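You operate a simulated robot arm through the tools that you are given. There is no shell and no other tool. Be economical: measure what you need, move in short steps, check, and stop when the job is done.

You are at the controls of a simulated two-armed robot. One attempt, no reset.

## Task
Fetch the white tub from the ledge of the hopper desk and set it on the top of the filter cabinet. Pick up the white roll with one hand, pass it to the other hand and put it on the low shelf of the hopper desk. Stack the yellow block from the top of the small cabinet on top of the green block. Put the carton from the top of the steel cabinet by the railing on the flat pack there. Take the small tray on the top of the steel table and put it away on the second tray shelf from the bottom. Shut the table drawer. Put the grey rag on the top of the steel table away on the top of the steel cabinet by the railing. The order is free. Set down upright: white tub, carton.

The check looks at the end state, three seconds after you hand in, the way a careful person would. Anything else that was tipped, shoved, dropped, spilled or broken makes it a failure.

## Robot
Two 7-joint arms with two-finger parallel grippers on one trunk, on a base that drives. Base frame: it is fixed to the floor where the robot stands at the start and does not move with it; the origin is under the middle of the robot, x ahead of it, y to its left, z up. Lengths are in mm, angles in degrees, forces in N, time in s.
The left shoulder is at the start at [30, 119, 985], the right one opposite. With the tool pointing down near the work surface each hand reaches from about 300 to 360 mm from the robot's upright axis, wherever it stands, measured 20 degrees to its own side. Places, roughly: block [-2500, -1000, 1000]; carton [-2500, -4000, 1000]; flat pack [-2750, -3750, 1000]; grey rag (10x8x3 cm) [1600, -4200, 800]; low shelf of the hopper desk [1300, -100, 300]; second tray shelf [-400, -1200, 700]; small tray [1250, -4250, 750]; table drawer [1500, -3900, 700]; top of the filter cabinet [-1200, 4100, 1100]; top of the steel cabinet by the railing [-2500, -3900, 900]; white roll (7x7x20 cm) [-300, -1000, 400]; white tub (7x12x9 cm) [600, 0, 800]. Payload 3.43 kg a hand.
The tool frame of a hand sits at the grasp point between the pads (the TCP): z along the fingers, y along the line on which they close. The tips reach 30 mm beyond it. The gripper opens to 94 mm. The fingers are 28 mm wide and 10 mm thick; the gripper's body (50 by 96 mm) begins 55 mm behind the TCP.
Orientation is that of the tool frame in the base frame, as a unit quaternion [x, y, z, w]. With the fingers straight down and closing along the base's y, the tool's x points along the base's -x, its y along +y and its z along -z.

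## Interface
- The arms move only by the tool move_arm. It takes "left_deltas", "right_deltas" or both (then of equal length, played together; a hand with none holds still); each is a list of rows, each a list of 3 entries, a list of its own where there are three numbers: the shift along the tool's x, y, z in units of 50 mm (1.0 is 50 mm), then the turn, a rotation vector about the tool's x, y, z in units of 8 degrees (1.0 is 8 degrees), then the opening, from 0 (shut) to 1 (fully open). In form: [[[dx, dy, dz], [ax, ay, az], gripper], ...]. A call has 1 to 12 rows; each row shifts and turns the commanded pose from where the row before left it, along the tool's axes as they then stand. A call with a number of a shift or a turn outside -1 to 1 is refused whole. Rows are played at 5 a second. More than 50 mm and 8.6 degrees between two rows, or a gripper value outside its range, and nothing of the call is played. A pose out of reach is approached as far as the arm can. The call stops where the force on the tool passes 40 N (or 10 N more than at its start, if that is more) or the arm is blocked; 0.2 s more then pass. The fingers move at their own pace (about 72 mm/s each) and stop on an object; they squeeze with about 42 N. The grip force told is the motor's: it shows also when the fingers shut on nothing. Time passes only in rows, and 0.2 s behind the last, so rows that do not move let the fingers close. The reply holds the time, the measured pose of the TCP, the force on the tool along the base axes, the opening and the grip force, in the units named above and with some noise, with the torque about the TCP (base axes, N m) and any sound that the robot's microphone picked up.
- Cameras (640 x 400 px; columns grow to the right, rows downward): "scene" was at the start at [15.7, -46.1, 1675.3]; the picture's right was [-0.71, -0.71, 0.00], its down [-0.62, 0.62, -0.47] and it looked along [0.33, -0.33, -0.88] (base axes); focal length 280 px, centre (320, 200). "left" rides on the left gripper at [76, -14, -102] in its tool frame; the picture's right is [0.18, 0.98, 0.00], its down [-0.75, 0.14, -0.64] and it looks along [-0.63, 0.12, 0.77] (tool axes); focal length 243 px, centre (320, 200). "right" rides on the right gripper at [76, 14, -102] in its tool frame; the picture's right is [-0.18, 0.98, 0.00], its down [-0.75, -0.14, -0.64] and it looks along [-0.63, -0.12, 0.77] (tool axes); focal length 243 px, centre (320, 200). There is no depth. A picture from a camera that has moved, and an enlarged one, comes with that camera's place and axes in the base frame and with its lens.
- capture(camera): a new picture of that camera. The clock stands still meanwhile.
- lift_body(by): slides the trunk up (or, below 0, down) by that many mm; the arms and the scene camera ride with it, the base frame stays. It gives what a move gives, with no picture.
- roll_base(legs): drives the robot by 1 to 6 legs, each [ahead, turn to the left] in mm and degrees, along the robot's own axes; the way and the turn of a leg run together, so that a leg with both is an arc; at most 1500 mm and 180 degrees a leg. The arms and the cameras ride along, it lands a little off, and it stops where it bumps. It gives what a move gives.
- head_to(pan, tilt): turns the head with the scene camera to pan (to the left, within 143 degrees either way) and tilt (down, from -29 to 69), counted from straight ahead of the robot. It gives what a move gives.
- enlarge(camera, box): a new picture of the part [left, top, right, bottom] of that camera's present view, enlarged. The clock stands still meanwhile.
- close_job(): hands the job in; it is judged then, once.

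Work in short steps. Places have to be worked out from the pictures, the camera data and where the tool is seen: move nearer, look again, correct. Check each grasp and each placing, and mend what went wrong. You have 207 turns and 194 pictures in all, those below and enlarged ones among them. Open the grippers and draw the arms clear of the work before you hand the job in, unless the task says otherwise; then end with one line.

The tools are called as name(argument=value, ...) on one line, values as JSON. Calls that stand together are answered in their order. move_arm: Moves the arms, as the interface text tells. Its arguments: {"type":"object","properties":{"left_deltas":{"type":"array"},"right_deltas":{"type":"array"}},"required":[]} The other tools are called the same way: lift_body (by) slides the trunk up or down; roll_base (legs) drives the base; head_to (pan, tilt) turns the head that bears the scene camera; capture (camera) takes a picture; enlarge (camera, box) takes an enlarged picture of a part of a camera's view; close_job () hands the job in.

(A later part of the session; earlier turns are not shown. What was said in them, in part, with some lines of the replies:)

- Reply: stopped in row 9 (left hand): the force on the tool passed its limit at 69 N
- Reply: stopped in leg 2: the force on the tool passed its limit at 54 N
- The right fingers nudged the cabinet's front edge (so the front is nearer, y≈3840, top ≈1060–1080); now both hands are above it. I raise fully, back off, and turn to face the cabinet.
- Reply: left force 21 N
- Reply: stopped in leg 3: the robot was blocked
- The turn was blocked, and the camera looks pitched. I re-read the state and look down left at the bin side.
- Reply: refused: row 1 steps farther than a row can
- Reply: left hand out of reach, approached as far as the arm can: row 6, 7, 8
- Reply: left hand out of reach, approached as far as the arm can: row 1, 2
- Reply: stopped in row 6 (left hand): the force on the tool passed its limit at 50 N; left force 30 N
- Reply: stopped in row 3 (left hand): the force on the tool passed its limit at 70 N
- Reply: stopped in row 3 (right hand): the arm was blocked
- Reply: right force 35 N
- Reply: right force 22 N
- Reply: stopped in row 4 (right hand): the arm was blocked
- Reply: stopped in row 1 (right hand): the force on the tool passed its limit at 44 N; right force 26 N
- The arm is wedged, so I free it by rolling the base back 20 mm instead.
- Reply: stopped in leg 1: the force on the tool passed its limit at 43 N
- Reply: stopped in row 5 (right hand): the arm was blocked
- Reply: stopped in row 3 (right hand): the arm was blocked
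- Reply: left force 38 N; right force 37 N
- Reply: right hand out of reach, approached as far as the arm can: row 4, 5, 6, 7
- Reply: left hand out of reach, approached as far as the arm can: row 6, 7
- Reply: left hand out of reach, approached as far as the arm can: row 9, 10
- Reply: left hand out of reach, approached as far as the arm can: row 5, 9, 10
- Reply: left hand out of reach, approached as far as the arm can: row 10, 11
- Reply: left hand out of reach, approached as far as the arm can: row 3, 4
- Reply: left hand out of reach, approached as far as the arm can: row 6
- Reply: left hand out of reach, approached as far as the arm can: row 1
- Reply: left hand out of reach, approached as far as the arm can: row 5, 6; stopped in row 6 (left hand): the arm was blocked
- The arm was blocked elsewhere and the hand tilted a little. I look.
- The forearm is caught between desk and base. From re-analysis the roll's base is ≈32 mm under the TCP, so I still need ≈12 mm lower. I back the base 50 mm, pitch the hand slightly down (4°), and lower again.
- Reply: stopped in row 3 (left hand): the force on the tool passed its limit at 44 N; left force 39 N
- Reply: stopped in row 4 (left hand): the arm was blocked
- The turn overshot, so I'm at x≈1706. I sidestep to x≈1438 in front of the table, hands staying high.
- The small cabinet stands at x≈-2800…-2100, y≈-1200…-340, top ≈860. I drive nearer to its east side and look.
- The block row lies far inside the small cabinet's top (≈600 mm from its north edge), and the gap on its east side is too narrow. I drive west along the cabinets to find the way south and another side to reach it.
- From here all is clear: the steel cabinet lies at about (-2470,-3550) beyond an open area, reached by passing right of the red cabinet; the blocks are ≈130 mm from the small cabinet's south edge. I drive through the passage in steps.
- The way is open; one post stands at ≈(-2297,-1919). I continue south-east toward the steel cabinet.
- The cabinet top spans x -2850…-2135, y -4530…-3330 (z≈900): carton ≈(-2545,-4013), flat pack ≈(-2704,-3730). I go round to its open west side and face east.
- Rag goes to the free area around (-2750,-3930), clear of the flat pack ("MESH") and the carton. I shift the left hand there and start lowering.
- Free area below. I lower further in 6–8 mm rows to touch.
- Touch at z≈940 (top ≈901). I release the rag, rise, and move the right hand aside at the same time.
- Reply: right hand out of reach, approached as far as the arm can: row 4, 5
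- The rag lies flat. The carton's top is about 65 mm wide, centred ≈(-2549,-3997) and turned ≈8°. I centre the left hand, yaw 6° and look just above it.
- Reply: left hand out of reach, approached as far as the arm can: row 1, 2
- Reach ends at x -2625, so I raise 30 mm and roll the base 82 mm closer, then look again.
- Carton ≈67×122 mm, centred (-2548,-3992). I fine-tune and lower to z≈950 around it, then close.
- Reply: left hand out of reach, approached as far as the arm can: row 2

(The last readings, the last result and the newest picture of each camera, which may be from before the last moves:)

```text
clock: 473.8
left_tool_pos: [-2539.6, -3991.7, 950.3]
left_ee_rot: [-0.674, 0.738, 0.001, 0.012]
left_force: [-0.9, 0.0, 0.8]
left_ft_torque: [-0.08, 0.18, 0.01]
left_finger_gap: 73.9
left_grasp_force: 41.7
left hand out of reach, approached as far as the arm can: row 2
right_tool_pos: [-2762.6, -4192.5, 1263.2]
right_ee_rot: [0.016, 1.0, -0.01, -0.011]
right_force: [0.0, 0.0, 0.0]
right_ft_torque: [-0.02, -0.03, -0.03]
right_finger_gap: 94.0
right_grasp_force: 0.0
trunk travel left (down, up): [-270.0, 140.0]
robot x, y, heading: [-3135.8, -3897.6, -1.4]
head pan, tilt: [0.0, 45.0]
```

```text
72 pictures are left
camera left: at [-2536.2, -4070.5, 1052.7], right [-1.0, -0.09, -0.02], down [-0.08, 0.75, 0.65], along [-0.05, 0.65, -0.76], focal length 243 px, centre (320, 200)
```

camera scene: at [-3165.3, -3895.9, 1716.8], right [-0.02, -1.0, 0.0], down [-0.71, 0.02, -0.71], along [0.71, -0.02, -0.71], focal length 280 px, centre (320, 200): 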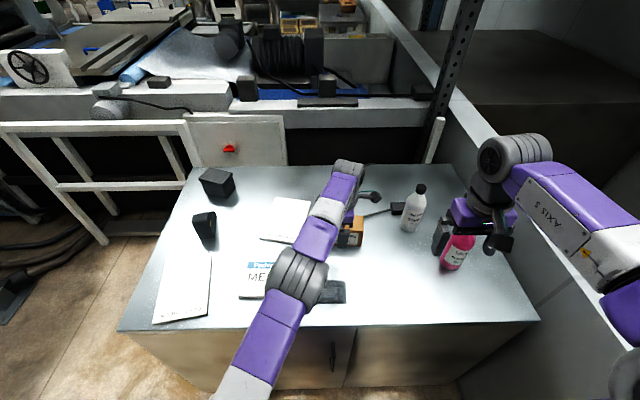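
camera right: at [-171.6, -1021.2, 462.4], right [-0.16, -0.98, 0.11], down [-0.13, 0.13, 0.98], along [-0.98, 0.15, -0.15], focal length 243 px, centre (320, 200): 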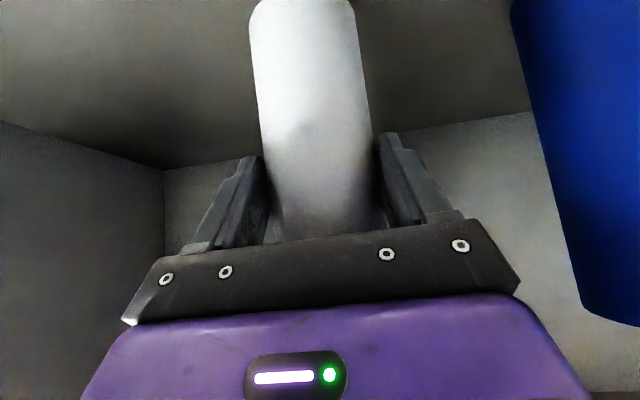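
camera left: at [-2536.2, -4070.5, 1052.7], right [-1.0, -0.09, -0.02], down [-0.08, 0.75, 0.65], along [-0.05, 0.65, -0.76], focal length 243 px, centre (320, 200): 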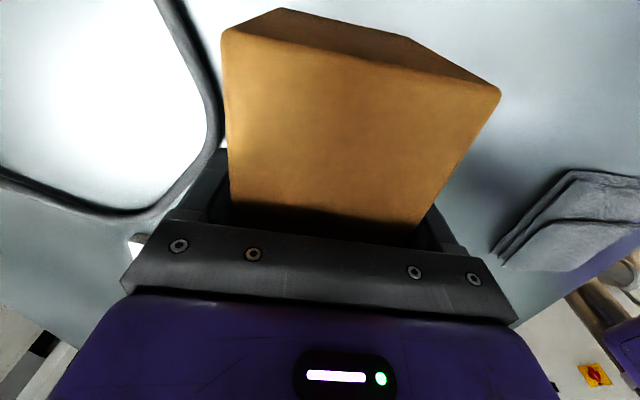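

Carton gripped (73.9 mm). I lift it and carry it over the flat pack.

move_arm(left_deltas=[[[0, 0, -0.5], [0, 0, 0], 0.45], [[0, 0, -0.8], [0, 0, 0], 0.45], [[0, 0, -0.7], [0, 0, 0], 0.45], [[-0.68, 0.55, 0], [0, 0, 0], 0.45], [[-0.68, 0.55, 0], [0, 0, 0], 0.45], [[-0.68, 0.55, 0], [0, 0, 0], 0.45], [[-0.68, 0.55, 0], [0, 0, 0], 0.45], [[-0.68, 0.55, 0], [0, 0, 0], 0.45], [[-0.68, 0.55, 0], [0, 0, 0], 0.45], [[-0.68, 0.55, 0], [0, 0, -0.3], 0.45], [[0, 0, 0], [0, 0, -0.3], 0.45]])

capture(camera="left")

capture(camera="scene")

```text
clock: 476.2
left_tool_pos: [-2500.7, -3800.0, 1098.9]
left_ee_rot: [-0.704, 0.71, 0.001, 0.014]
left_force: [0.2, 0.0, -3.2]
left_ft_torque: [-0.01, 0.04, 0.01]
left_finger_gap: 73.8
left_grasp_force: 42.2
left hand out of reach, approached as far as the arm can: row 4, 5, 6, 7, 8, 9, 10
right_tool_pos: [-2762.2, -4192.9, 1263.9]
right_ee_rot: [0.017, 1.0, -0.01, -0.011]
right_force: [0.1, 0.2, 0.5]
right_ft_torque: [-0.01, -0.01, 0.03]
right_finger_gap: 94.0
right_grasp_force: 0.0
trunk travel left (down, up): [-270.0, 140.0]
robot x, y, heading: [-3138.9, -3894.4, -1.5]
head pan, tilt: [0.0, 45.0]
```

```text
71 pictures are left
camera left: at [-2491.0, -3878.9, 1201.0], right [-0.98, -0.18, -0.02], down [-0.15, 0.74, 0.65], along [-0.1, 0.65, -0.76], focal length 243 px, centre (320, 200)
```

left: 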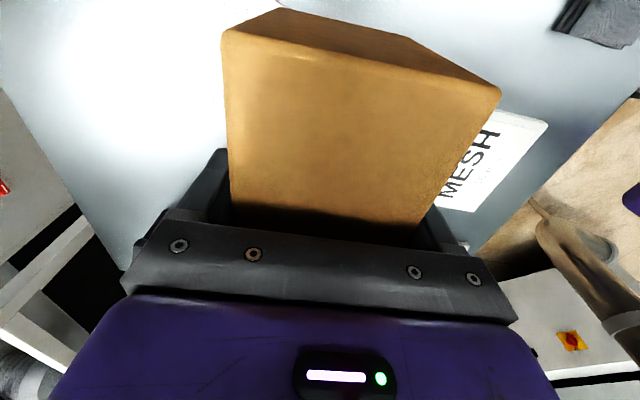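

```text
70 pictures are left
camera scene: at [-3085.2, -3898.5, 1716.9], right [-0.02, -1.0, 0.0], down [-0.71, 0.02, -0.71], along [0.71, -0.02, -0.71], focal length 280 px, centre (320, 200)
```

scene: 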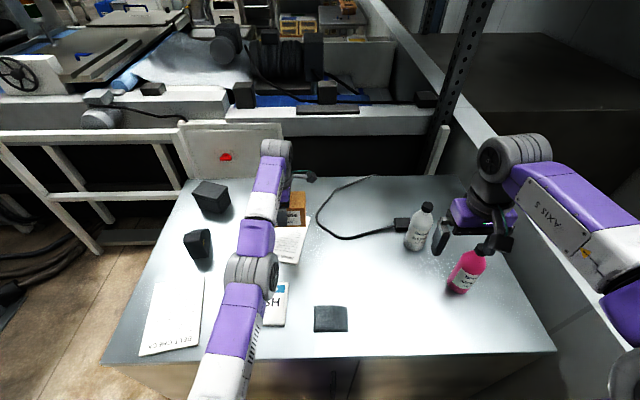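

The arm stretched to its limit and drifted to (-2500,-3800,1099), still holding the carton. I pull straight back toward the robot first.

move_arm(left_deltas=[[[0, 0.6, 0.2], [0, 0, 0], 0.45], [[0, 0.8, 0.2], [0, 0, 0], 0.45], [[0, 0.8, 0.2], [0, 0, 0], 0.45]])

```text
clock: 477.0
left_tool_pos: [-2500.9, -3799.9, 1099.4]
left_ee_rot: [-0.705, 0.709, -0.001, 0.012]
left_force: [-0.5, -0.7, -2.7]
left_ft_torque: [0.01, -0.03, 0.03]
left_finger_gap: 74.1
left_grasp_force: 42.1
left hand out of reach, approached as far as the arm can: row 1, 2, 3
right_tool_pos: [-2761.6, -4193.2, 1262.8]
right_ee_rot: [0.017, 1.0, -0.011, -0.011]
right_force: [0.6, 0.1, 0.7]
right_ft_torque: [0.01, 0.0, 0.0]
right_finger_gap: 93.9
right_grasp_force: 0.0
trunk travel left (down, up): [-270.0, 140.0]
robot x, y, heading: [-3136.6, -3893.4, -1.3]
head pan, tilt: [0.0, 45.0]
```

No change, so the solver seems stuck in a stretched posture. I try going sideways/up to free it.

move_arm(left_deltas=[[[0, 0, -0.9], [0, 0, 0], 0.45], [[0, 0, -0.9], [0, 0, 0], 0.45], [[0, 0.9, 0], [0, 0, 0], 0.45], [[0, 0.9, 0], [0, 0, 0], 0.45]])

```text
clock: 478.0
left_tool_pos: [-2527.5, -3790.8, 1186.7]
left_ee_rot: [-0.704, 0.71, 0.0, 0.013]
left_force: [-0.3, -0.1, -3.7]
left_ft_torque: [0.01, 0.01, -0.02]
left_finger_gap: 74.2
left_grasp_force: 41.8
left hand out of reach, approached as far as the arm can: row 1, 2, 3, 4
right_tool_pos: [-2763.5, -4193.6, 1264.0]
right_ee_rot: [0.017, 1.0, -0.01, -0.01]
right_force: [-0.1, 0.7, -0.5]
right_ft_torque: [0.0, -0.01, -0.02]
right_finger_gap: 94.2
right_grasp_force: 0.0
trunk travel left (down, up): [-270.0, 140.0]
robot x, y, heading: [-3136.5, -3895.0, -1.6]
head pan, tilt: [0.0, 45.0]
```

I send idle rows to learn where the commanded pose stands.

move_arm(left_deltas=[[[0, 0, 0], [0, 0, 0], 0.45], [[0, 0, 0], [0, 0, 0], 0.45]])

capture(camera="scene")

```text
clock: 478.6
left_tool_pos: [-2526.8, -3790.5, 1186.8]
left_ee_rot: [-0.704, 0.71, -0.001, 0.014]
left_force: [-0.1, -0.7, -3.3]
left_ft_torque: [0.03, -0.01, 0.03]
left_finger_gap: 74.1
left_grasp_force: 41.8
right_tool_pos: [-2762.4, -4191.9, 1263.2]
right_ee_rot: [0.016, 1.0, -0.01, -0.011]
right_force: [0.0, 1.1, -0.1]
right_ft_torque: [-0.03, 0.01, 0.03]
right_finger_gap: 93.9
right_grasp_force: 0.0
trunk travel left (down, up): [-270.0, 140.0]
robot x, y, heading: [-3138.3, -3892.8, -1.5]
head pan, tilt: [0.0, 45.0]
```

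```text
69 pictures are left
camera scene: at [-3085.3, -3897.7, 1716.9], right [-0.02, -1.0, 0.0], down [-0.71, 0.02, -0.71], along [0.71, -0.02, -0.71], focal length 280 px, centre (320, 200)
```

scene: 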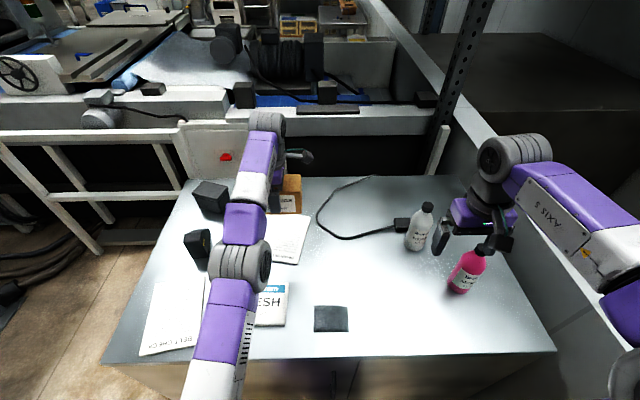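

The commanded pose equals the present one. I try small single moves: right (−y) and down a bit.

move_arm(left_deltas=[[[0.6, 0.3, 0], [0, 0, 0], 0.45], [[0.6, 0.3, 0], [0, 0, 0], 0.45], [[0.6, 0.3, 0], [0, 0, 0], 0.45]])

```text
clock: 479.4
left_tool_pos: [-2574.0, -3882.4, 1182.0]
left_ee_rot: [-0.705, 0.709, -0.001, 0.013]
left_force: [0.1, -0.5, -2.8]
left_ft_torque: [0.02, -0.05, -0.01]
left_finger_gap: 74.3
left_grasp_force: 41.8
right_tool_pos: [-2763.1, -4193.4, 1264.5]
right_ee_rot: [0.016, 1.0, -0.011, -0.01]
right_force: [0.5, -0.2, 0.1]
right_ft_torque: [0.05, -0.02, 0.0]
right_finger_gap: 94.0
right_grasp_force: 0.1
trunk travel left (down, up): [-270.0, 140.0]
robot x, y, heading: [-3137.8, -3896.8, -1.7]
head pan, tilt: [0.0, 45.0]
```

It follows again. I bring the carton back toward the robot along the centre line first, then left.

move_arm(left_deltas=[[[0, 0.8, 0.1], [0, 0, 0], 0.45], [[0, 0.8, 0.1], [0, 0, 0], 0.45], [[0, 0.8, 0.1], [0, 0, 0], 0.45], [[0, 0.6, 0.2], [0, 0, 0], 0.45]])

```text
clock: 480.4
left_tool_pos: [-2722.4, -3877.3, 1150.9]
left_ee_rot: [-0.705, 0.709, -0.001, 0.014]
left_force: [0.2, 0.3, -2.5]
left_ft_torque: [0.02, 0.05, 0.02]
left_finger_gap: 74.0
left_grasp_force: 41.9
right_tool_pos: [-2761.8, -4192.2, 1263.9]
right_ee_rot: [0.016, 1.0, -0.01, -0.01]
right_force: [-0.1, 0.6, -0.2]
right_ft_torque: [0.01, -0.03, 0.0]
right_finger_gap: 93.7
right_grasp_force: 0.0
trunk travel left (down, up): [-270.0, 140.0]
robot x, y, heading: [-3141.2, -3891.6, -1.4]
head pan, tilt: [0.0, 45.0]
```

Now in a bent posture. I move left over the flat pack (centre ≈(-2714,-3736)) and lower partway.

move_arm(left_deltas=[[[-0.7, -0.04, 0], [0, 0, 0], 0.45], [[-0.7, -0.04, 0], [0, 0, 0], 0.45], [[-0.7, -0.04, 0.3], [0, 0, 0], 0.45], [[-0.72, -0.04, 0.5], [0, 0, 0], 0.45], [[0, 0, 0.8], [0, 0, 0], 0.45], [[0, 0, 0.6], [0, 0, 0], 0.45]])

capture(camera="left")

capture(camera="scene")

```text
clock: 481.8
left_tool_pos: [-2712.0, -3736.7, 1045.0]
left_ee_rot: [-0.704, 0.71, 0.0, 0.013]
left_force: [0.7, -0.8, -3.1]
left_ft_torque: [0.03, 0.01, 0.02]
left_finger_gap: 74.3
left_grasp_force: 41.6
right_tool_pos: [-2762.1, -4192.6, 1263.5]
right_ee_rot: [0.017, 1.0, -0.01, -0.011]
right_force: [-0.6, -0.4, 0.1]
right_ft_torque: [0.01, 0.02, -0.01]
right_finger_gap: 94.1
right_grasp_force: 0.1
trunk travel left (down, up): [-270.0, 140.0]
robot x, y, heading: [-3136.8, -3895.0, -1.6]
head pan, tilt: [0.0, 45.0]
```

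```text
68 pictures are left
camera left: at [-2701.4, -3815.8, 1146.8], right [-0.98, -0.18, -0.02], down [-0.15, 0.74, 0.65], along [-0.1, 0.65, -0.76], focal length 243 px, centre (320, 200)
```

left: 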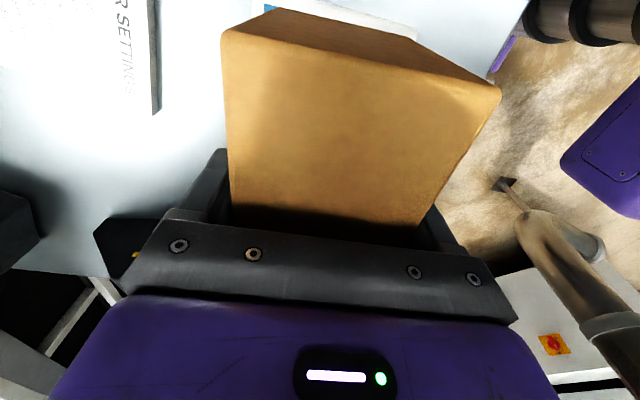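

```text
67 pictures are left
camera scene: at [-3084.9, -3897.1, 1716.9], right [-0.02, -1.0, 0.0], down [-0.71, 0.02, -0.71], along [0.71, -0.02, -0.71], focal length 280 px, centre (320, 200)
```

scene: 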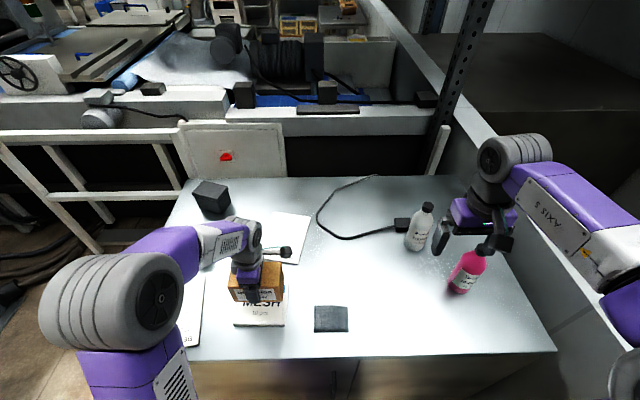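

The carton is centred above the flat pack. I lower to near, then in small steps to contact.

move_arm(left_deltas=[[[0, 0, 0.6], [0, 0, 0], 0.45], [[0, 0, 0.5], [0, 0, 0], 0.45], [[0, 0, 0.2], [0, 0, 0], 0.45], [[0, 0, 0.14], [0, 0, 0], 0.45], [[0, 0, 0.1], [0, 0, 0], 0.45]])

```text
clock: 483.0
left_tool_pos: [-2709.3, -3736.2, 970.7]
left_ee_rot: [-0.704, 0.71, 0.0, 0.013]
left_force: [-0.3, -0.3, -2.7]
left_ft_torque: [0.03, 0.0, -0.02]
left_finger_gap: 74.2
left_grasp_force: 42.0
right_tool_pos: [-2761.5, -4192.7, 1264.2]
right_ee_rot: [0.017, 1.0, -0.01, -0.01]
right_force: [0.0, 0.1, 0.5]
right_ft_torque: [0.01, 0.01, 0.02]
right_finger_gap: 94.1
right_grasp_force: 0.0
trunk travel left (down, up): [-270.0, 140.0]
robot x, y, heading: [-3134.8, -3898.3, -1.4]
head pan, tilt: [0.0, 45.0]
```

Not yet in contact (bottom ≈922). I continue in 4 mm rows.

move_arm(left_deltas=[[[0, 0, 0.08], [0, 0, 0], 0.45], [[0, 0, 0.08], [0, 0, 0], 0.45], [[0, 0, 0.06], [0, 0, 0], 0.45]])

```text
clock: 483.5
left_tool_pos: [-2709.0, -3737.1, 969.5]
left_ee_rot: [-0.704, 0.71, -0.004, 0.014]
left_force: [-8.2, 1.0, 24.9]
left_ft_torque: [0.38, 1.44, -0.01]
left_finger_gap: 74.1
left_grasp_force: 42.2
right_tool_pos: [-2763.3, -4193.3, 1264.4]
right_ee_rot: [0.016, 1.0, -0.01, -0.009]
right_force: [0.0, -0.1, 0.5]
right_ft_torque: [-0.01, 0.02, 0.03]
right_finger_gap: 93.9
right_grasp_force: 0.0
trunk travel left (down, up): [-270.0, 140.0]
robot x, y, heading: [-3139.7, -3896.3, -1.4]
head pan, tilt: [0.0, 45.0]
stopped in row 2 (left hand): the force on the tool passed its limit at 43 N (the readings are from after the stop); the commanded pose is now the measured one
```

Contact on the pack's top (≈920). I ease 1 mm and open gently.

move_arm(left_deltas=[[[0, 0, -0.03], [0, 0, 0], 0.45], [[0, 0, 0], [0, 0, 0], 0.82], [[0, 0, 0], [0, 0, 0], 0.92], [[0, 0, 0], [0, 0, 0], 1], [[0, 0, 0], [0, 0, 0], 1]])

capture(camera="left")

```text
clock: 484.7
left_tool_pos: [-2707.3, -3735.9, 968.3]
left_ee_rot: [-0.705, 0.709, -0.004, 0.015]
left_force: [-0.6, 0.5, 0.3]
left_ft_torque: [-0.01, 0.0, 0.02]
left_finger_gap: 94.1
left_grasp_force: 0.0
right_tool_pos: [-2763.3, -4192.6, 1264.3]
right_ee_rot: [0.017, 1.0, -0.01, -0.01]
right_force: [0.5, 0.6, 0.3]
right_ft_torque: [-0.01, 0.0, 0.01]
right_finger_gap: 94.2
right_grasp_force: 0.0
trunk travel left (down, up): [-270.0, 140.0]
robot x, y, heading: [-3138.7, -3898.0, -1.2]
head pan, tilt: [0.0, 45.0]
```

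```text
66 pictures are left
camera left: at [-2697.9, -3814.9, 1070.5], right [-0.98, -0.18, -0.03], down [-0.15, 0.74, 0.65], along [-0.09, 0.64, -0.76], focal length 243 px, centre (320, 200)
```

left: 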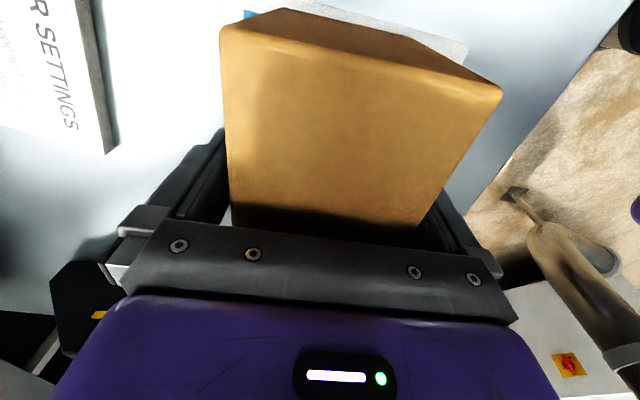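

Carton stands on the pack. I shift 3 mm to centre the fingers and raise straight up, then inspect.

move_arm(left_deltas=[[[0, 0.06, -0.1], [0, 0, 0], 1], [[0, 0, -0.5], [0, 0, 0], 1], [[0, 0, -0.8], [0, 0, 0], 1], [[0, 0, -0.8], [0, 0, 0], 1], [[0, 0, -0.8], [0, 0, 0], 1]])

capture(camera="left")

```text
clock: 485.9
left_tool_pos: [-2716.7, -3739.7, 1119.8]
left_ee_rot: [-0.705, 0.709, -0.003, 0.015]
left_force: [0.5, -0.4, 0.5]
left_ft_torque: [0.02, -0.01, 0.01]
left_finger_gap: 94.2
left_grasp_force: 0.0
right_tool_pos: [-2761.4, -4192.8, 1264.3]
right_ee_rot: [0.016, 1.0, -0.01, -0.011]
right_force: [0.5, 1.0, 0.6]
right_ft_torque: [0.04, -0.02, 0.02]
right_finger_gap: 93.8
right_grasp_force: 0.1
trunk travel left (down, up): [-270.0, 140.0]
robot x, y, heading: [-3135.6, -3896.4, -1.6]
head pan, tilt: [0.0, 45.0]
```

```text
65 pictures are left
camera left: at [-2707.3, -3818.6, 1220.9], right [-0.98, -0.18, -0.03], down [-0.15, 0.74, 0.65], along [-0.09, 0.64, -0.76], focal length 243 px, centre (320, 200)
```

left: 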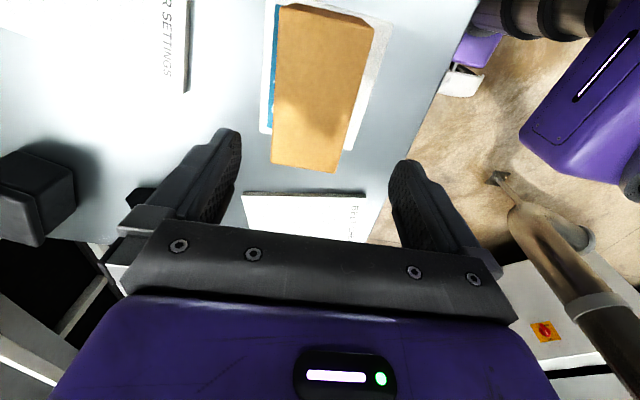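

The carton sits squarely on the flat pack. Last task: the yellow block. I back out and drive to the open area south-west of the small cabinet.

roll_base(legs=[[-250, 0], [0, 86], [1211, 0], [1211, 0], [0, -84.4]])

head_to(pan=35, tilt=30)

capture(camera="scene")

```text
clock: 506.4
left_tool_pos: [-2664.0, -1379.8, 1118.3]
left_ee_rot: [-0.691, 0.722, -0.004, 0.015]
left_force: [0.2, 0.3, 0.0]
left_ft_torque: [0.01, 0.02, -0.02]
left_finger_gap: 94.6
left_grasp_force: 0.1
right_tool_pos: [-2726.4, -1830.0, 1264.2]
right_ee_rot: [0.035, 0.999, -0.01, -0.011]
right_force: [0.7, 0.0, -0.2]
right_ft_torque: [-0.02, 0.0, 0.02]
right_finger_gap: 94.1
right_grasp_force: 0.1
trunk travel left (down, up): [-270.0, 140.0]
robot x, y, heading: [-3092.8, -1520.3, -3.5]
head pan, tilt: [0.0, 45.0]
```

```text
clock: 507.4
left_tool_pos: [-2663.5, -1379.3, 1117.7]
left_ee_rot: [-0.692, 0.722, -0.005, 0.015]
left_force: [-1.0, 0.4, 0.4]
left_ft_torque: [0.04, 0.01, 0.01]
left_finger_gap: 94.0
left_grasp_force: 0.0
right_tool_pos: [-2727.0, -1830.3, 1263.6]
right_ee_rot: [0.036, 0.999, -0.01, -0.01]
right_force: [0.1, 0.5, -0.6]
right_ft_torque: [0.02, -0.01, 0.01]
right_finger_gap: 94.0
right_grasp_force: 0.1
trunk travel left (down, up): [-270.0, 140.0]
robot x, y, heading: [-3089.9, -1515.9, -3.5]
head pan, tilt: [35.0, 30.0]
```

```text
64 pictures are left
camera scene: at [-3042.8, -1470.9, 1739.5], right [0.52, -0.85, 0.0], down [-0.43, -0.26, -0.87], along [0.74, 0.45, -0.5], focal length 280 px, centre (320, 200)
```

scene: 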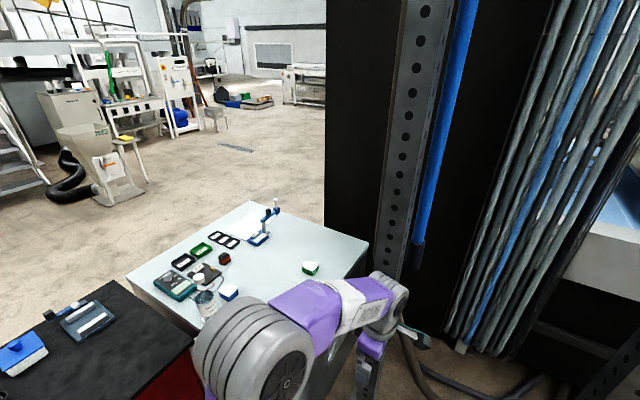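

I tuck the right hand inward, then move to about (-2558,-1455) and turn to face the small cabinet from the south.

move_arm(right_deltas=[[[0, 0.8, 0], [0, 0, 0], 1], [[0, 0.8, 0], [0, 0, 0], 1], [[0, 0.8, 0], [0, 0, 0], 1]])

roll_base(legs=[[0, 10], [530, 0], [0, 83.5]])

head_to(pan=-10, tilt=50)

capture(camera="scene")

```text
clock: 508.2
left_tool_pos: [-2664.7, -1378.5, 1118.4]
left_ee_rot: [-0.691, 0.723, -0.004, 0.014]
left_force: [0.0, 0.1, -0.5]
left_ft_torque: [0.01, -0.01, -0.01]
left_finger_gap: 93.9
left_grasp_force: 0.1
right_tool_pos: [-2718.2, -1710.0, 1261.2]
right_ee_rot: [0.037, 0.999, -0.011, -0.011]
right_force: [-0.3, 0.0, -0.1]
right_ft_torque: [-0.03, -0.03, 0.02]
right_finger_gap: 93.9
right_grasp_force: 0.0
trunk travel left (down, up): [-270.0, 140.0]
robot x, y, heading: [-3088.4, -1516.4, -3.5]
head pan, tilt: [35.0, 30.0]
```

```text
clock: 510.8
left_tool_pos: [-2437.4, -1278.9, 1118.3]
left_ee_rot: [0.75, -0.661, -0.007, -0.007]
left_force: [-17.2, -1.0, 6.5]
left_ft_torque: [-0.14, -1.07, -0.22]
left_finger_gap: 83.4
left_grasp_force: 0.0
right_tool_pos: [-2426.7, -1613.1, 1261.4]
right_ee_rot: [-0.052, 0.999, -0.011, -0.009]
right_force: [0.2, 0.3, -0.6]
right_ft_torque: [0.01, -0.03, 0.0]
right_finger_gap: 94.1
right_grasp_force: 0.0
trunk travel left (down, up): [-270.0, 140.0]
robot x, y, heading: [-2823.9, -1487.4, 6.3]
head pan, tilt: [35.0, 30.0]
stopped in leg 2: the force on the tool passed its limit at 59 N (the readings are from after the stop); the commanded pose is now the measured one
```

```text
clock: 511.9
left_tool_pos: [-2437.5, -1278.1, 1117.5]
left_ee_rot: [0.751, -0.661, -0.006, -0.007]
left_force: [-21.7, -2.4, 2.5]
left_ft_torque: [0.04, -0.68, -0.32]
left_finger_gap: 81.7
left_grasp_force: 0.1
right_tool_pos: [-2426.1, -1613.5, 1261.4]
right_ee_rot: [-0.052, 0.999, -0.012, -0.009]
right_force: [0.0, 0.3, -0.8]
right_ft_torque: [0.05, 0.01, -0.01]
right_finger_gap: 94.2
right_grasp_force: 0.0
trunk travel left (down, up): [-270.0, 140.0]
robot x, y, heading: [-2823.1, -1491.9, 6.3]
head pan, tilt: [-10.0, 50.0]
```

```text
63 pictures are left
camera scene: at [-2779.7, -1498.5, 1710.2], right [-0.06, -1.0, 0.0], down [-0.76, 0.05, -0.65], along [0.64, -0.04, -0.76], focal length 280 px, centre (320, 200)
```

scene: 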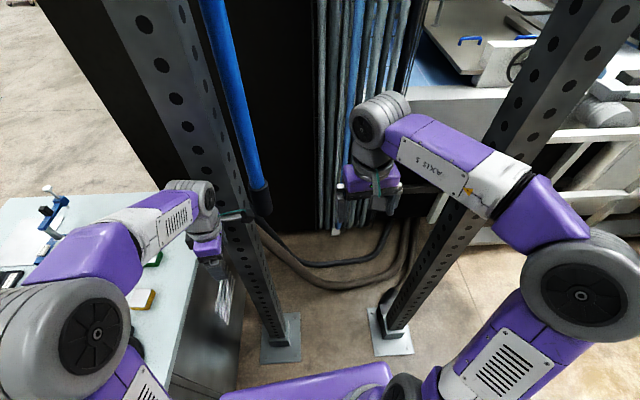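

The left hand bumped a second post at ≈(-2356,-1297), south of the cabinet (no damage seen). Blocks: yellow ≈(-2438,-992), green ≈(-2304,-976). I back off, tuck the left hand, and plan to come in at 30° from the south-west.

roll_base(legs=[[-110, 0]])

move_arm(left_deltas=[[[-0.7, 0.4, 0], [0, 0, 0], 0.9], [[-0.7, 0.5, 0], [0, 0, 0], 0.9]])

roll_base(legs=[[0, 70.4], [-235, 0], [0, -46.7]])

head_to(pan=10, tilt=40)

capture(camera="scene")

```text
clock: 513.1
left_tool_pos: [-2541.3, -1289.7, 1117.4]
left_ee_rot: [0.751, -0.66, -0.006, -0.007]
left_force: [-0.4, 0.2, -0.1]
left_ft_torque: [-0.01, -0.01, 0.03]
left_finger_gap: 93.9
left_grasp_force: 0.1
right_tool_pos: [-2532.3, -1625.5, 1261.3]
right_ee_rot: [-0.052, 0.999, -0.011, -0.009]
right_force: [-0.3, 0.6, -0.9]
right_ft_torque: [0.01, -0.01, 0.0]
right_finger_gap: 94.0
right_grasp_force: 0.0
trunk travel left (down, up): [-270.0, 140.0]
robot x, y, heading: [-2927.4, -1504.2, 6.5]
head pan, tilt: [-10.0, 50.0]
```

```text
clock: 513.7
left_tool_pos: [-2596.8, -1226.3, 1118.7]
left_ee_rot: [0.751, -0.661, -0.005, -0.008]
left_force: [-0.4, -0.2, 0.0]
left_ft_torque: [-0.03, -0.02, 0.03]
left_finger_gap: 84.6
left_grasp_force: 0.0
right_tool_pos: [-2533.7, -1625.1, 1261.3]
right_ee_rot: [-0.051, 0.999, -0.01, -0.009]
right_force: [0.5, 0.1, 0.0]
right_ft_torque: [-0.02, -0.04, 0.01]
right_finger_gap: 93.9
right_grasp_force: 0.0
trunk travel left (down, up): [-270.0, 140.0]
robot x, y, heading: [-2932.7, -1500.5, 6.7]
head pan, tilt: [-10.0, 50.0]
```

```text
clock: 520.6
left_tool_pos: [-2787.6, -1342.9, 1117.7]
left_ee_rot: [0.868, -0.496, -0.008, -0.006]
left_force: [0.0, -0.2, 0.3]
left_ft_torque: [-0.03, -0.01, 0.01]
left_finger_gap: 84.7
left_grasp_force: 0.0
right_tool_pos: [-2572.0, -1683.9, 1261.5]
right_ee_rot: [-0.251, 0.968, -0.012, -0.007]
right_force: [0.6, 0.0, -0.3]
right_ft_torque: [-0.03, 0.04, 0.0]
right_finger_gap: 94.1
right_grasp_force: 0.0
trunk travel left (down, up): [-270.0, 140.0]
robot x, y, heading: [-2985.8, -1725.1, 29.5]
head pan, tilt: [-10.0, 50.0]
```

```text
clock: 521.4
left_tool_pos: [-2786.7, -1342.8, 1117.8]
left_ee_rot: [0.868, -0.496, -0.007, -0.006]
left_force: [-0.5, -0.9, 0.5]
left_ft_torque: [0.01, 0.03, 0.01]
left_finger_gap: 84.5
left_grasp_force: 0.0
right_tool_pos: [-2573.2, -1683.7, 1261.0]
right_ee_rot: [-0.251, 0.968, -0.013, -0.007]
right_force: [-0.5, 0.7, -0.2]
right_ft_torque: [-0.04, 0.01, 0.01]
right_finger_gap: 93.9
right_grasp_force: 0.0
trunk travel left (down, up): [-270.0, 140.0]
robot x, y, heading: [-2987.9, -1727.5, 29.7]
head pan, tilt: [10.0, 40.0]
```

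```text
62 pictures are left
camera scene: at [-2948.7, -1687.9, 1724.2], right [0.64, -0.77, 0.0], down [-0.5, -0.41, -0.77], along [0.59, 0.49, -0.64], focal length 280 px, centre (320, 200)
```

scene: 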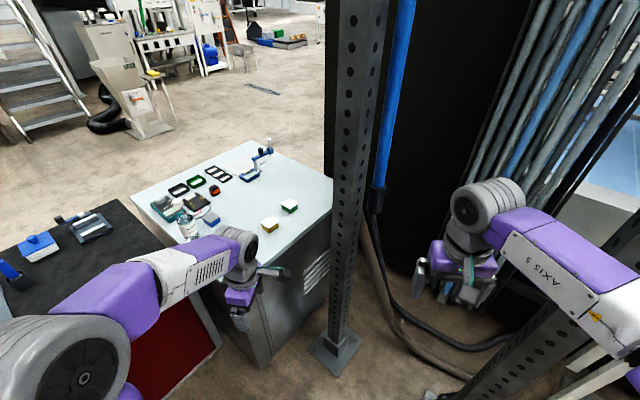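

Triangulated: yellow ≈(-2443,-993), green ≈(-2301,-974), centres z≈890. I move the right hand a bit outward and drive in along ≈33° to (-2640,-1500).

move_arm(right_deltas=[[[0.3, -0.7, 0], [0, 0, 0], 1], [[0.3, -0.7, 0], [0, 0, 0], 1]])

roll_base(legs=[[0, 3.5], [410, 0]])

head_to(pan=20, tilt=50)

capture(camera="scene")

capture(camera="left")

```text
clock: 522.0
left_tool_pos: [-2788.1, -1342.6, 1118.5]
left_ee_rot: [0.869, -0.496, -0.008, -0.007]
left_force: [-0.5, 0.4, -0.1]
left_ft_torque: [-0.01, -0.01, -0.02]
left_finger_gap: 84.6
left_grasp_force: 0.1
right_tool_pos: [-2565.0, -1758.7, 1261.9]
right_ee_rot: [-0.252, 0.968, -0.013, -0.008]
right_force: [-0.2, -0.2, 0.4]
right_ft_torque: [0.01, 0.0, 0.01]
right_finger_gap: 93.9
right_grasp_force: 0.1
trunk travel left (down, up): [-270.0, 140.0]
robot x, y, heading: [-2991.6, -1725.5, 29.6]
head pan, tilt: [10.0, 40.0]
```

```text
clock: 525.0
left_tool_pos: [-2461.2, -1103.1, 1117.6]
left_ee_rot: [0.883, -0.47, -0.008, -0.006]
left_force: [-0.1, 0.6, -0.2]
left_ft_torque: [0.03, 0.03, -0.01]
left_finger_gap: 84.6
left_grasp_force: 0.0
right_tool_pos: [-2214.7, -1505.5, 1263.0]
right_ee_rot: [-0.28, 0.96, -0.013, -0.008]
right_force: [0.3, 0.1, 0.2]
right_ft_torque: [-0.01, 0.0, -0.01]
right_finger_gap: 94.1
right_grasp_force: 0.0
trunk travel left (down, up): [-270.0, 140.0]
robot x, y, heading: [-2639.5, -1497.8, 33.2]
head pan, tilt: [10.0, 40.0]
```

```text
clock: 525.7
left_tool_pos: [-2462.0, -1103.1, 1118.0]
left_ee_rot: [0.882, -0.471, -0.008, -0.006]
left_force: [0.2, 0.8, 0.3]
left_ft_torque: [-0.02, -0.01, 0.0]
left_finger_gap: 84.4
left_grasp_force: 0.1
right_tool_pos: [-2215.1, -1506.1, 1261.2]
right_ee_rot: [-0.28, 0.96, -0.014, -0.007]
right_force: [0.2, 0.1, -0.2]
right_ft_torque: [0.0, 0.03, -0.01]
right_finger_gap: 93.8
right_grasp_force: 0.0
trunk travel left (down, up): [-270.0, 140.0]
robot x, y, heading: [-2636.4, -1500.1, 32.8]
head pan, tilt: [20.0, 50.0]
```

```text
61 pictures are left
camera scene: at [-2618.3, -1454.7, 1710.1], right [0.8, -0.6, 0.0], down [-0.46, -0.61, -0.64], along [0.39, 0.51, -0.77], focal length 280 px, centre (320, 200)
```

scene: 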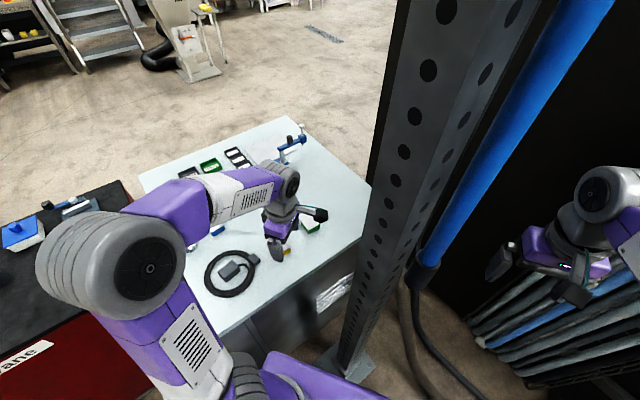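

```text
60 pictures are left
camera left: at [-2408.0, -1161.3, 1219.9], right [-0.71, -0.7, -0.01], down [-0.53, 0.54, 0.66], along [-0.46, 0.47, -0.75], focal length 243 px, centre (320, 200)
```

left: 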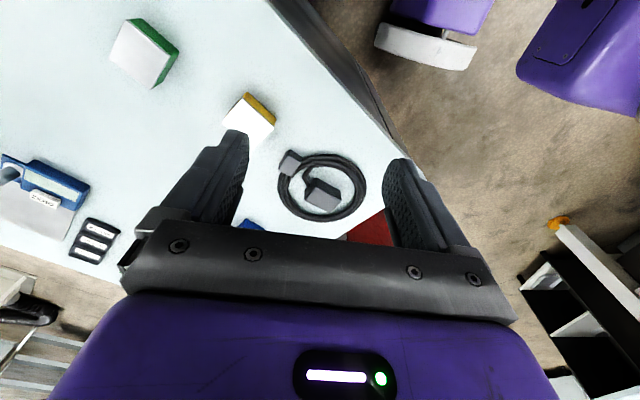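

Both blocks show in the left view. I enlarge to see their size and orientation.

enlarge(camera="left", box=[90, 0, 330, 150])

```text
2.67 times, centred on (210, 75) of left
camera zoom: at [-2408.0, -1161.3, 1219.9], right [-0.71, -0.7, -0.01], down [-0.53, 0.54, 0.66], along [-0.46, 0.47, -0.75], focal length 647 px, centre (613, 533)
```

zoom: 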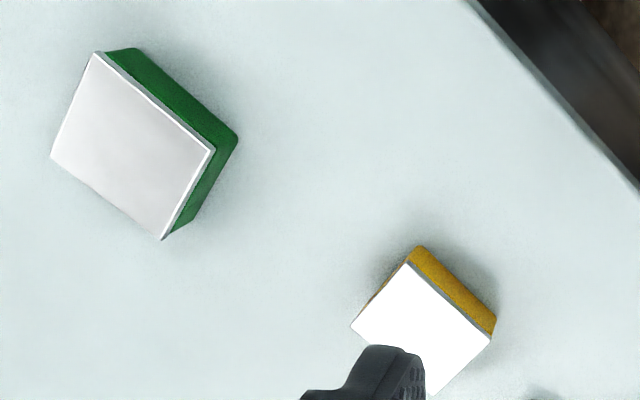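

Both blocks are ≈50 mm square, aligned with the base axes: yellow (-2437,-993), green (-2303,-974), ≈25 mm thick. I yaw the left hand 33°, move over the yellow block and come down to look.

move_arm(left_deltas=[[[0, 0, 0], [0, 0, 1.0], 0.9], [[0, 0, 0], [0, 0, 1.0], 0.9], [[0, 0, 0], [0, 0, 1.0], 0.9], [[0, 0, 0], [0, 0, 1.0], 0.9], [[-0.75, -0.17, 0], [0, 0, 0.1], 0.9], [[-0.75, -0.17, 0], [0, 0, 0], 0.9], [[-0.7, -0.16, 0], [0, 0, 0], 0.9], [[0, 0, 0.9], [0, 0, 0], 0.9], [[0, 0, 0.9], [0, 0, 0], 0.9], [[0, 0, 0.9], [0, 0, 0], 0.9]])

capture(camera="left")

```text
clock: 527.9
left_tool_pos: [-2439.4, -991.5, 982.6]
left_ee_rot: [0.714, -0.7, -0.009, -0.004]
left_force: [1.0, -0.2, 0.5]
left_ft_torque: [-0.01, -0.03, -0.01]
left_finger_gap: 84.7
left_grasp_force: 0.1
right_tool_pos: [-2214.9, -1505.9, 1261.6]
right_ee_rot: [-0.28, 0.96, -0.012, -0.008]
right_force: [0.0, 0.4, -0.3]
right_ft_torque: [-0.03, 0.01, 0.01]
right_finger_gap: 94.2
right_grasp_force: 0.3
trunk travel left (down, up): [-270.0, 140.0]
robot x, y, heading: [-2639.4, -1500.4, 33.2]
head pan, tilt: [20.0, 50.0]
```

```text
58 pictures are left
camera left: at [-2424.4, -1069.2, 1083.8], right [-0.98, -0.2, 0.0], down [-0.15, 0.74, 0.66], along [-0.14, 0.64, -0.75], focal length 243 px, centre (320, 200)
```

left: 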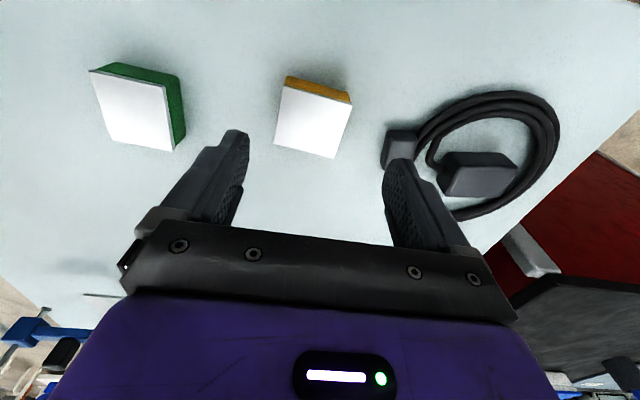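

Positions confirmed; the cable plug is close on one side, so I narrow the opening to ~72 mm, shift 4 mm, and lower carefully.

move_arm(left_deltas=[[[0.03, -0.1, 0], [0, 0, 0], 0.77], [[0, 0, 0.6], [0, 0, 0], 0.77], [[0, 0, 0.5], [0, 0, 0], 0.77], [[0, 0, 0.15], [0, 0, 0], 0.77]])

capture(camera="left")

```text
clock: 528.9
left_tool_pos: [-2436.7, -992.2, 920.9]
left_ee_rot: [0.714, -0.7, -0.009, -0.004]
left_force: [0.3, 0.8, 0.0]
left_ft_torque: [0.03, 0.0, 0.0]
left_finger_gap: 72.2
left_grasp_force: 0.0
right_tool_pos: [-2214.2, -1504.8, 1261.8]
right_ee_rot: [-0.28, 0.96, -0.013, -0.007]
right_force: [-0.1, 0.2, -1.0]
right_ft_torque: [0.0, -0.01, 0.0]
right_finger_gap: 94.1
right_grasp_force: 0.1
trunk travel left (down, up): [-270.0, 140.0]
robot x, y, heading: [-2638.3, -1496.5, 33.2]
head pan, tilt: [20.0, 50.0]
```

```text
57 pictures are left
camera left: at [-2421.5, -1070.3, 1022.8], right [-0.98, -0.2, 0.0], down [-0.15, 0.74, 0.66], along [-0.14, 0.64, -0.75], focal length 243 px, centre (320, 200)
```

left: 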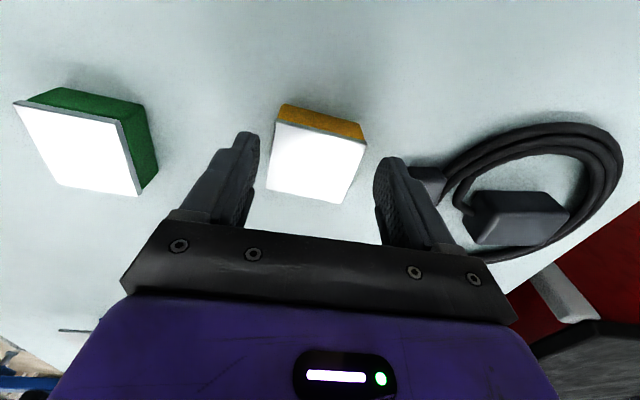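

Aligned around the block. I lower 7 mm more and close.

move_arm(left_deltas=[[[0.06, 0, 0.14], [0, 0, 0], 0.77], [[0, 0, 0], [0, 0, 0], 0.5], [[0, 0, 0], [0, 0, 0], 0.25], [[0, 0, 0], [0, 0, 0], 0.25]])

capture(camera="left")

```text
clock: 529.9
left_tool_pos: [-2436.7, -994.3, 913.6]
left_ee_rot: [0.713, -0.701, -0.009, -0.004]
left_force: [1.1, -0.7, -0.7]
left_ft_torque: [0.06, -0.16, -0.03]
left_finger_gap: 55.7
left_grasp_force: 41.9
right_tool_pos: [-2214.2, -1504.6, 1262.4]
right_ee_rot: [-0.28, 0.96, -0.013, -0.006]
right_force: [0.1, -0.3, 0.1]
right_ft_torque: [0.02, -0.01, -0.01]
right_finger_gap: 94.1
right_grasp_force: 0.0
trunk travel left (down, up): [-270.0, 140.0]
robot x, y, heading: [-2641.3, -1498.7, 32.8]
head pan, tilt: [20.0, 50.0]
```

```text
56 pictures are left
camera left: at [-2421.6, -1073.2, 1015.6], right [-0.98, -0.2, 0.0], down [-0.15, 0.74, 0.66], along [-0.14, 0.64, -0.75], focal length 243 px, centre (320, 200)
```

left: 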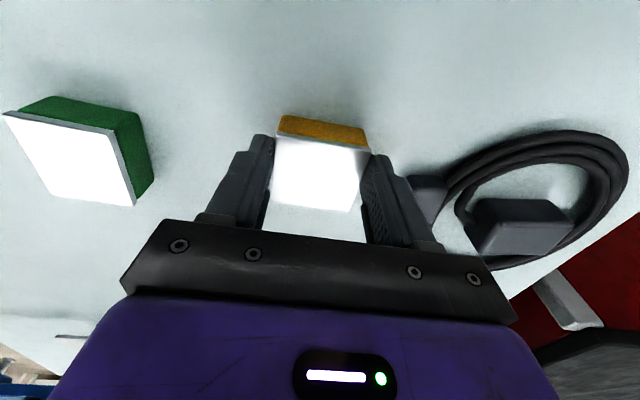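

Yellow block gripped (55.7 mm). I lift it 60 mm, move over the green block and look.

move_arm(left_deltas=[[[0, 0, -0.4], [0, 0, 0], 0.25], [[0, 0, -0.8], [0, 0, 0], 0.25], [[-0.12, -0.9, 0], [0, 0, 0], 0.25], [[-0.12, -0.9, 0], [0, 0, 0], 0.25], [[-0.12, -0.88, 0], [0, 0, 0], 0.25]])

capture(camera="left")

```text
clock: 531.1
left_tool_pos: [-2301.7, -973.8, 971.1]
left_ee_rot: [0.714, -0.7, -0.009, -0.001]
left_force: [0.5, 0.4, -4.6]
left_ft_torque: [-0.06, 0.01, 0.01]
left_finger_gap: 55.8
left_grasp_force: 41.9
right_tool_pos: [-2213.5, -1504.7, 1262.0]
right_ee_rot: [-0.28, 0.96, -0.012, -0.009]
right_force: [0.5, 0.1, 0.1]
right_ft_torque: [-0.01, 0.03, 0.0]
right_finger_gap: 94.2
right_grasp_force: 0.1
trunk travel left (down, up): [-270.0, 140.0]
robot x, y, heading: [-2637.0, -1500.8, 33.2]
head pan, tilt: [20.0, 50.0]
```

```text
55 pictures are left
camera left: at [-2286.3, -1051.4, 1073.1], right [-0.98, -0.2, 0.01], down [-0.15, 0.74, 0.66], along [-0.14, 0.64, -0.76], focal length 243 px, centre (320, 200)
```

left: 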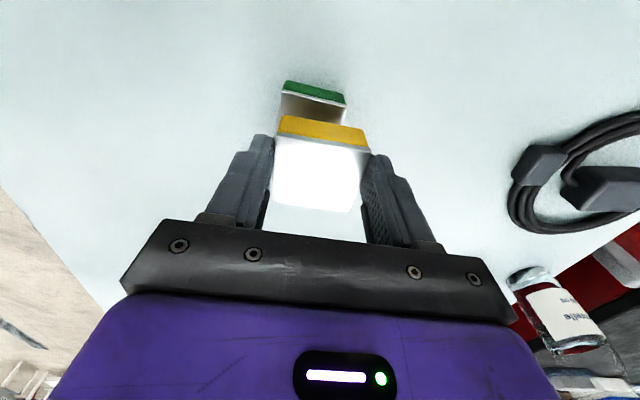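

The yellow block is above the green one, within a few mm. I nudge 4 mm and lower gently to contact.

move_arm(left_deltas=[[[0.02, -0.07, 0.3], [0, 0, 0], 0.25], [[0, 0, 0.12], [0, 0, 0], 0.25], [[0, 0, 0.08], [0, 0, 0], 0.25], [[0, 0, 0.06], [0, 0, 0], 0.25]])

capture(camera="left")

```text
clock: 532.1
left_tool_pos: [-2298.5, -973.9, 946.5]
left_ee_rot: [0.714, -0.7, -0.009, -0.004]
left_force: [0.8, -0.5, -1.9]
left_ft_torque: [-0.06, 0.01, -0.01]
left_finger_gap: 55.8
left_grasp_force: 41.7
right_tool_pos: [-2214.4, -1505.7, 1261.6]
right_ee_rot: [-0.28, 0.96, -0.013, -0.007]
right_force: [0.5, 0.4, -0.3]
right_ft_torque: [-0.03, 0.01, 0.02]
right_finger_gap: 94.2
right_grasp_force: 0.1
trunk travel left (down, up): [-270.0, 140.0]
robot x, y, heading: [-2643.5, -1497.3, 32.9]
head pan, tilt: [20.0, 50.0]
```

```text
54 pictures are left
camera left: at [-2283.3, -1052.6, 1047.5], right [-0.98, -0.2, 0.0], down [-0.15, 0.74, 0.66], along [-0.13, 0.64, -0.75], focal length 243 px, centre (320, 200)
```

left: 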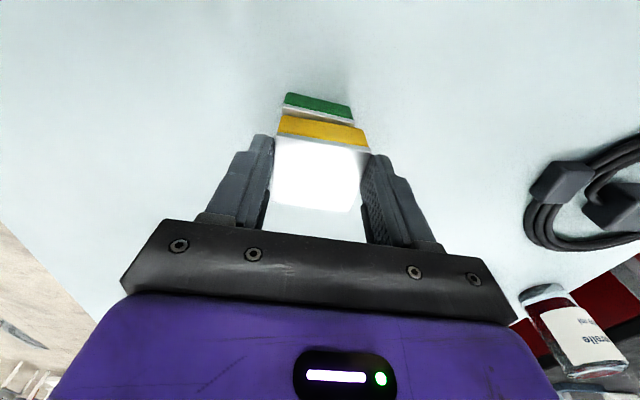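

Nearly touching. I lower in 3 mm rows.

move_arm(left_deltas=[[[0, 0, 0.06], [0, 0, 0], 0.25], [[0, 0, 0.06], [0, 0, 0], 0.25], [[0, 0, 0.06], [0, 0, 0], 0.25]])

```text
clock: 532.9
left_tool_pos: [-2298.3, -974.5, 944.3]
left_ee_rot: [0.714, -0.7, -0.008, -0.01]
left_force: [-1.3, -0.3, 39.8]
left_ft_torque: [0.17, 0.06, 0.03]
left_finger_gap: 55.4
left_grasp_force: 42.2
right_tool_pos: [-2217.0, -1509.0, 1263.5]
right_ee_rot: [-0.281, 0.96, -0.012, -0.006]
right_force: [-0.3, 0.5, 0.3]
right_ft_torque: [-0.01, 0.01, 0.03]
right_finger_gap: 94.1
right_grasp_force: 0.0
trunk travel left (down, up): [-270.0, 140.0]
robot x, y, heading: [-2640.1, -1499.5, 33.2]
head pan, tilt: [20.0, 50.0]
```

Firm, well-centred contact (40 N, little torque). I ease 4 mm up in command, open gently and look.

move_arm(left_deltas=[[[0, 0, -0.08], [0, 0, 0], 0.25], [[0, 0, -0.04], [0, 0, 0], 0.25], [[0, 0, 0], [0, 0, 0], 0.63], [[0, 0, 0], [0, 0, 0], 0.72], [[0, 0, 0], [0, 0, 0], 0.85], [[0, 0, 0], [0, 0, 0], 0.85]])

capture(camera="left")

```text
clock: 534.3
left_tool_pos: [-2298.7, -974.6, 944.1]
left_ee_rot: [0.715, -0.699, -0.009, -0.004]
left_force: [-0.2, -0.1, 0.4]
left_ft_torque: [0.05, -0.01, -0.01]
left_finger_gap: 80.1
left_grasp_force: 0.1
right_tool_pos: [-2214.6, -1505.8, 1262.3]
right_ee_rot: [-0.28, 0.96, -0.013, -0.007]
right_force: [0.5, -0.1, 0.2]
right_ft_torque: [0.03, -0.03, 0.02]
right_finger_gap: 94.2
right_grasp_force: 0.1
trunk travel left (down, up): [-270.0, 140.0]
robot x, y, heading: [-2638.7, -1498.6, 32.9]
head pan, tilt: [20.0, 50.0]
```

```text
53 pictures are left
camera left: at [-2283.9, -1052.8, 1045.0], right [-0.98, -0.2, 0.0], down [-0.15, 0.74, 0.66], along [-0.14, 0.64, -0.75], focal length 243 px, centre (320, 200)
```

left: 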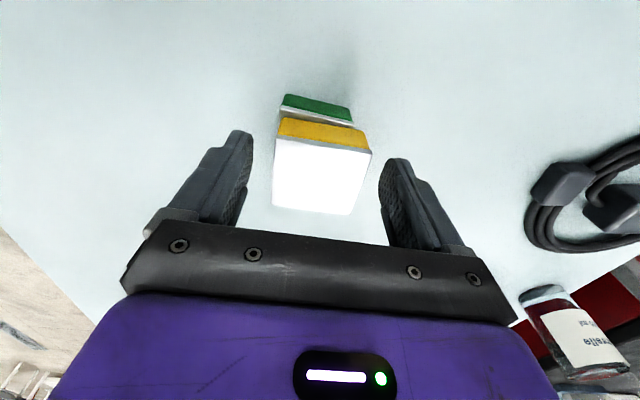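

The block rests on the green one. I raise the hand and retract it toward the robot, then inspect the stack.

move_arm(left_deltas=[[[0, 0, -0.4], [0, 0, 0], 0.85], [[0, 0, -0.8], [0, 0, 0], 0.85], [[0, 0, -0.8], [0, 0, 0], 0.85], [[0, 0, -0.8], [0, 0, 0], 0.85], [[0.6, 0.6, 0], [0, 0, 0], 0.85], [[0.6, 0.6, 0], [0, 0, 0], 0.85], [[0.4, 0.6, 0], [0, 0, 0], 0.85]])

capture(camera="left")

enlarge(camera="scene", box=[140, 120, 380, 270])

```text
clock: 535.9
left_tool_pos: [-2387.3, -1059.6, 1081.2]
left_ee_rot: [0.714, -0.701, -0.008, -0.004]
left_force: [0.6, 0.0, -0.2]
left_ft_torque: [-0.03, -0.01, -0.01]
left_finger_gap: 79.7
left_grasp_force: 0.0
right_tool_pos: [-2216.5, -1506.1, 1262.8]
right_ee_rot: [-0.28, 0.96, -0.013, -0.007]
right_force: [-0.9, 0.3, -0.8]
right_ft_torque: [-0.01, -0.02, 0.01]
right_finger_gap: 93.7
right_grasp_force: 0.1
trunk travel left (down, up): [-270.0, 140.0]
robot x, y, heading: [-2637.1, -1499.9, 33.1]
head pan, tilt: [20.0, 50.0]
```

```text
52 pictures are left
camera left: at [-2372.6, -1137.6, 1183.8], right [-0.98, -0.2, 0.0], down [-0.15, 0.74, 0.66], along [-0.13, 0.64, -0.75], focal length 243 px, centre (320, 200)
```

left: 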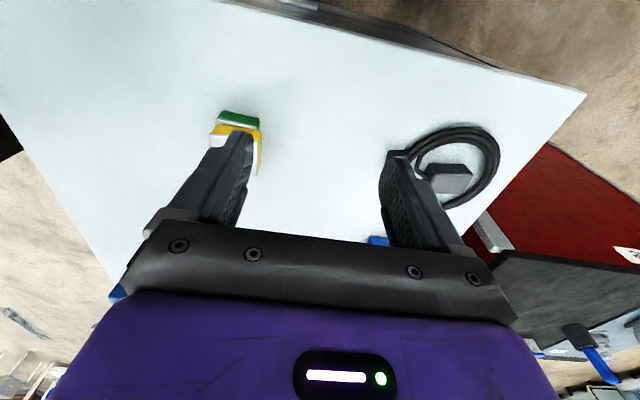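

```text
2.67 times, centred on (260, 195) of scene
camera zoom: at [-2619.7, -1455.0, 1710.1], right [0.8, -0.6, 0.0], down [-0.46, -0.61, -0.64], along [0.39, 0.51, -0.77], focal length 746 px, centre (480, 213)
```

zoom: 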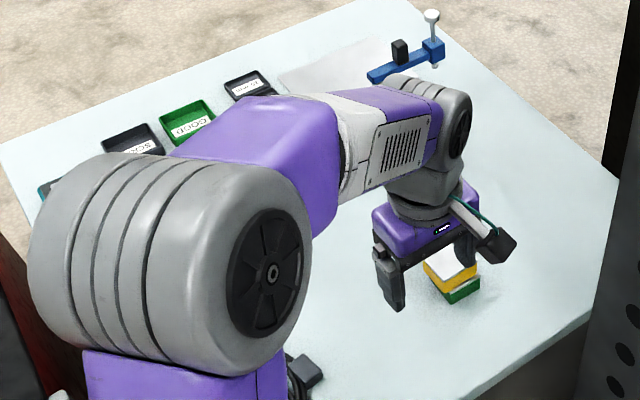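

The yellow block sits squarely on the green one. I back straight out the way I came so both arms are clear, with grippers open, and take a last look.

roll_base(legs=[[-380, 0]])

enlarge(camera="scene", box=[120, 80, 440, 280])

```text
clock: 538.3
left_tool_pos: [-2700.2, -1263.1, 1081.3]
left_ee_rot: [0.713, -0.701, -0.009, -0.003]
left_force: [0.4, 0.3, -0.1]
left_ft_torque: [-0.01, -0.04, 0.01]
left_finger_gap: 79.9
left_grasp_force: 0.0
right_tool_pos: [-2529.0, -1711.2, 1262.1]
right_ee_rot: [-0.279, 0.96, -0.013, -0.008]
right_force: [-0.3, 0.7, -0.2]
right_ft_torque: [-0.04, -0.04, 0.02]
right_finger_gap: 93.8
right_grasp_force: 0.0
trunk travel left (down, up): [-270.0, 140.0]
robot x, y, heading: [-2953.8, -1704.0, 32.9]
head pan, tilt: [20.0, 50.0]
```

```text
2.00 times, centred on (280, 180) of scene
camera zoom: at [-2933.2, -1658.9, 1710.1], right [0.8, -0.6, 0.0], down [-0.46, -0.61, -0.64], along [0.39, 0.51, -0.77], focal length 560 px, centre (400, 240)
```

zoom: 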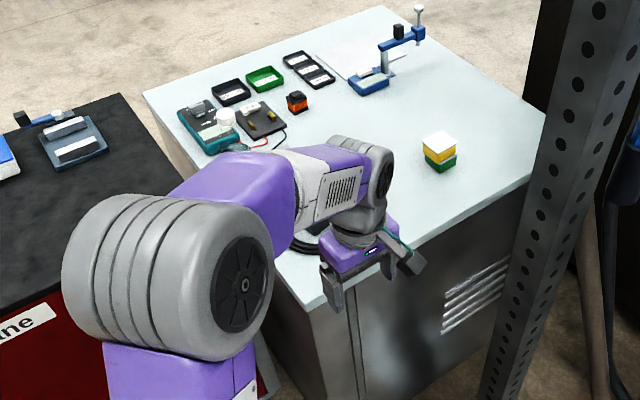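

The stack stands straight, both grippers are open and the arms are clear. All seven tasks are done, so I hand the job in.

close_job()

```text
The job is handed in.
```

All seven tasks were carried out and the job is handed in, but the robot touched fixed equipment several times: the filter cabinet edge, the hopper housing, the machine by the tray shelves, the low shelf edge and a post. I saw nothing moved or damaged by these contacts, though I did not go back to recheck the earlier spots.
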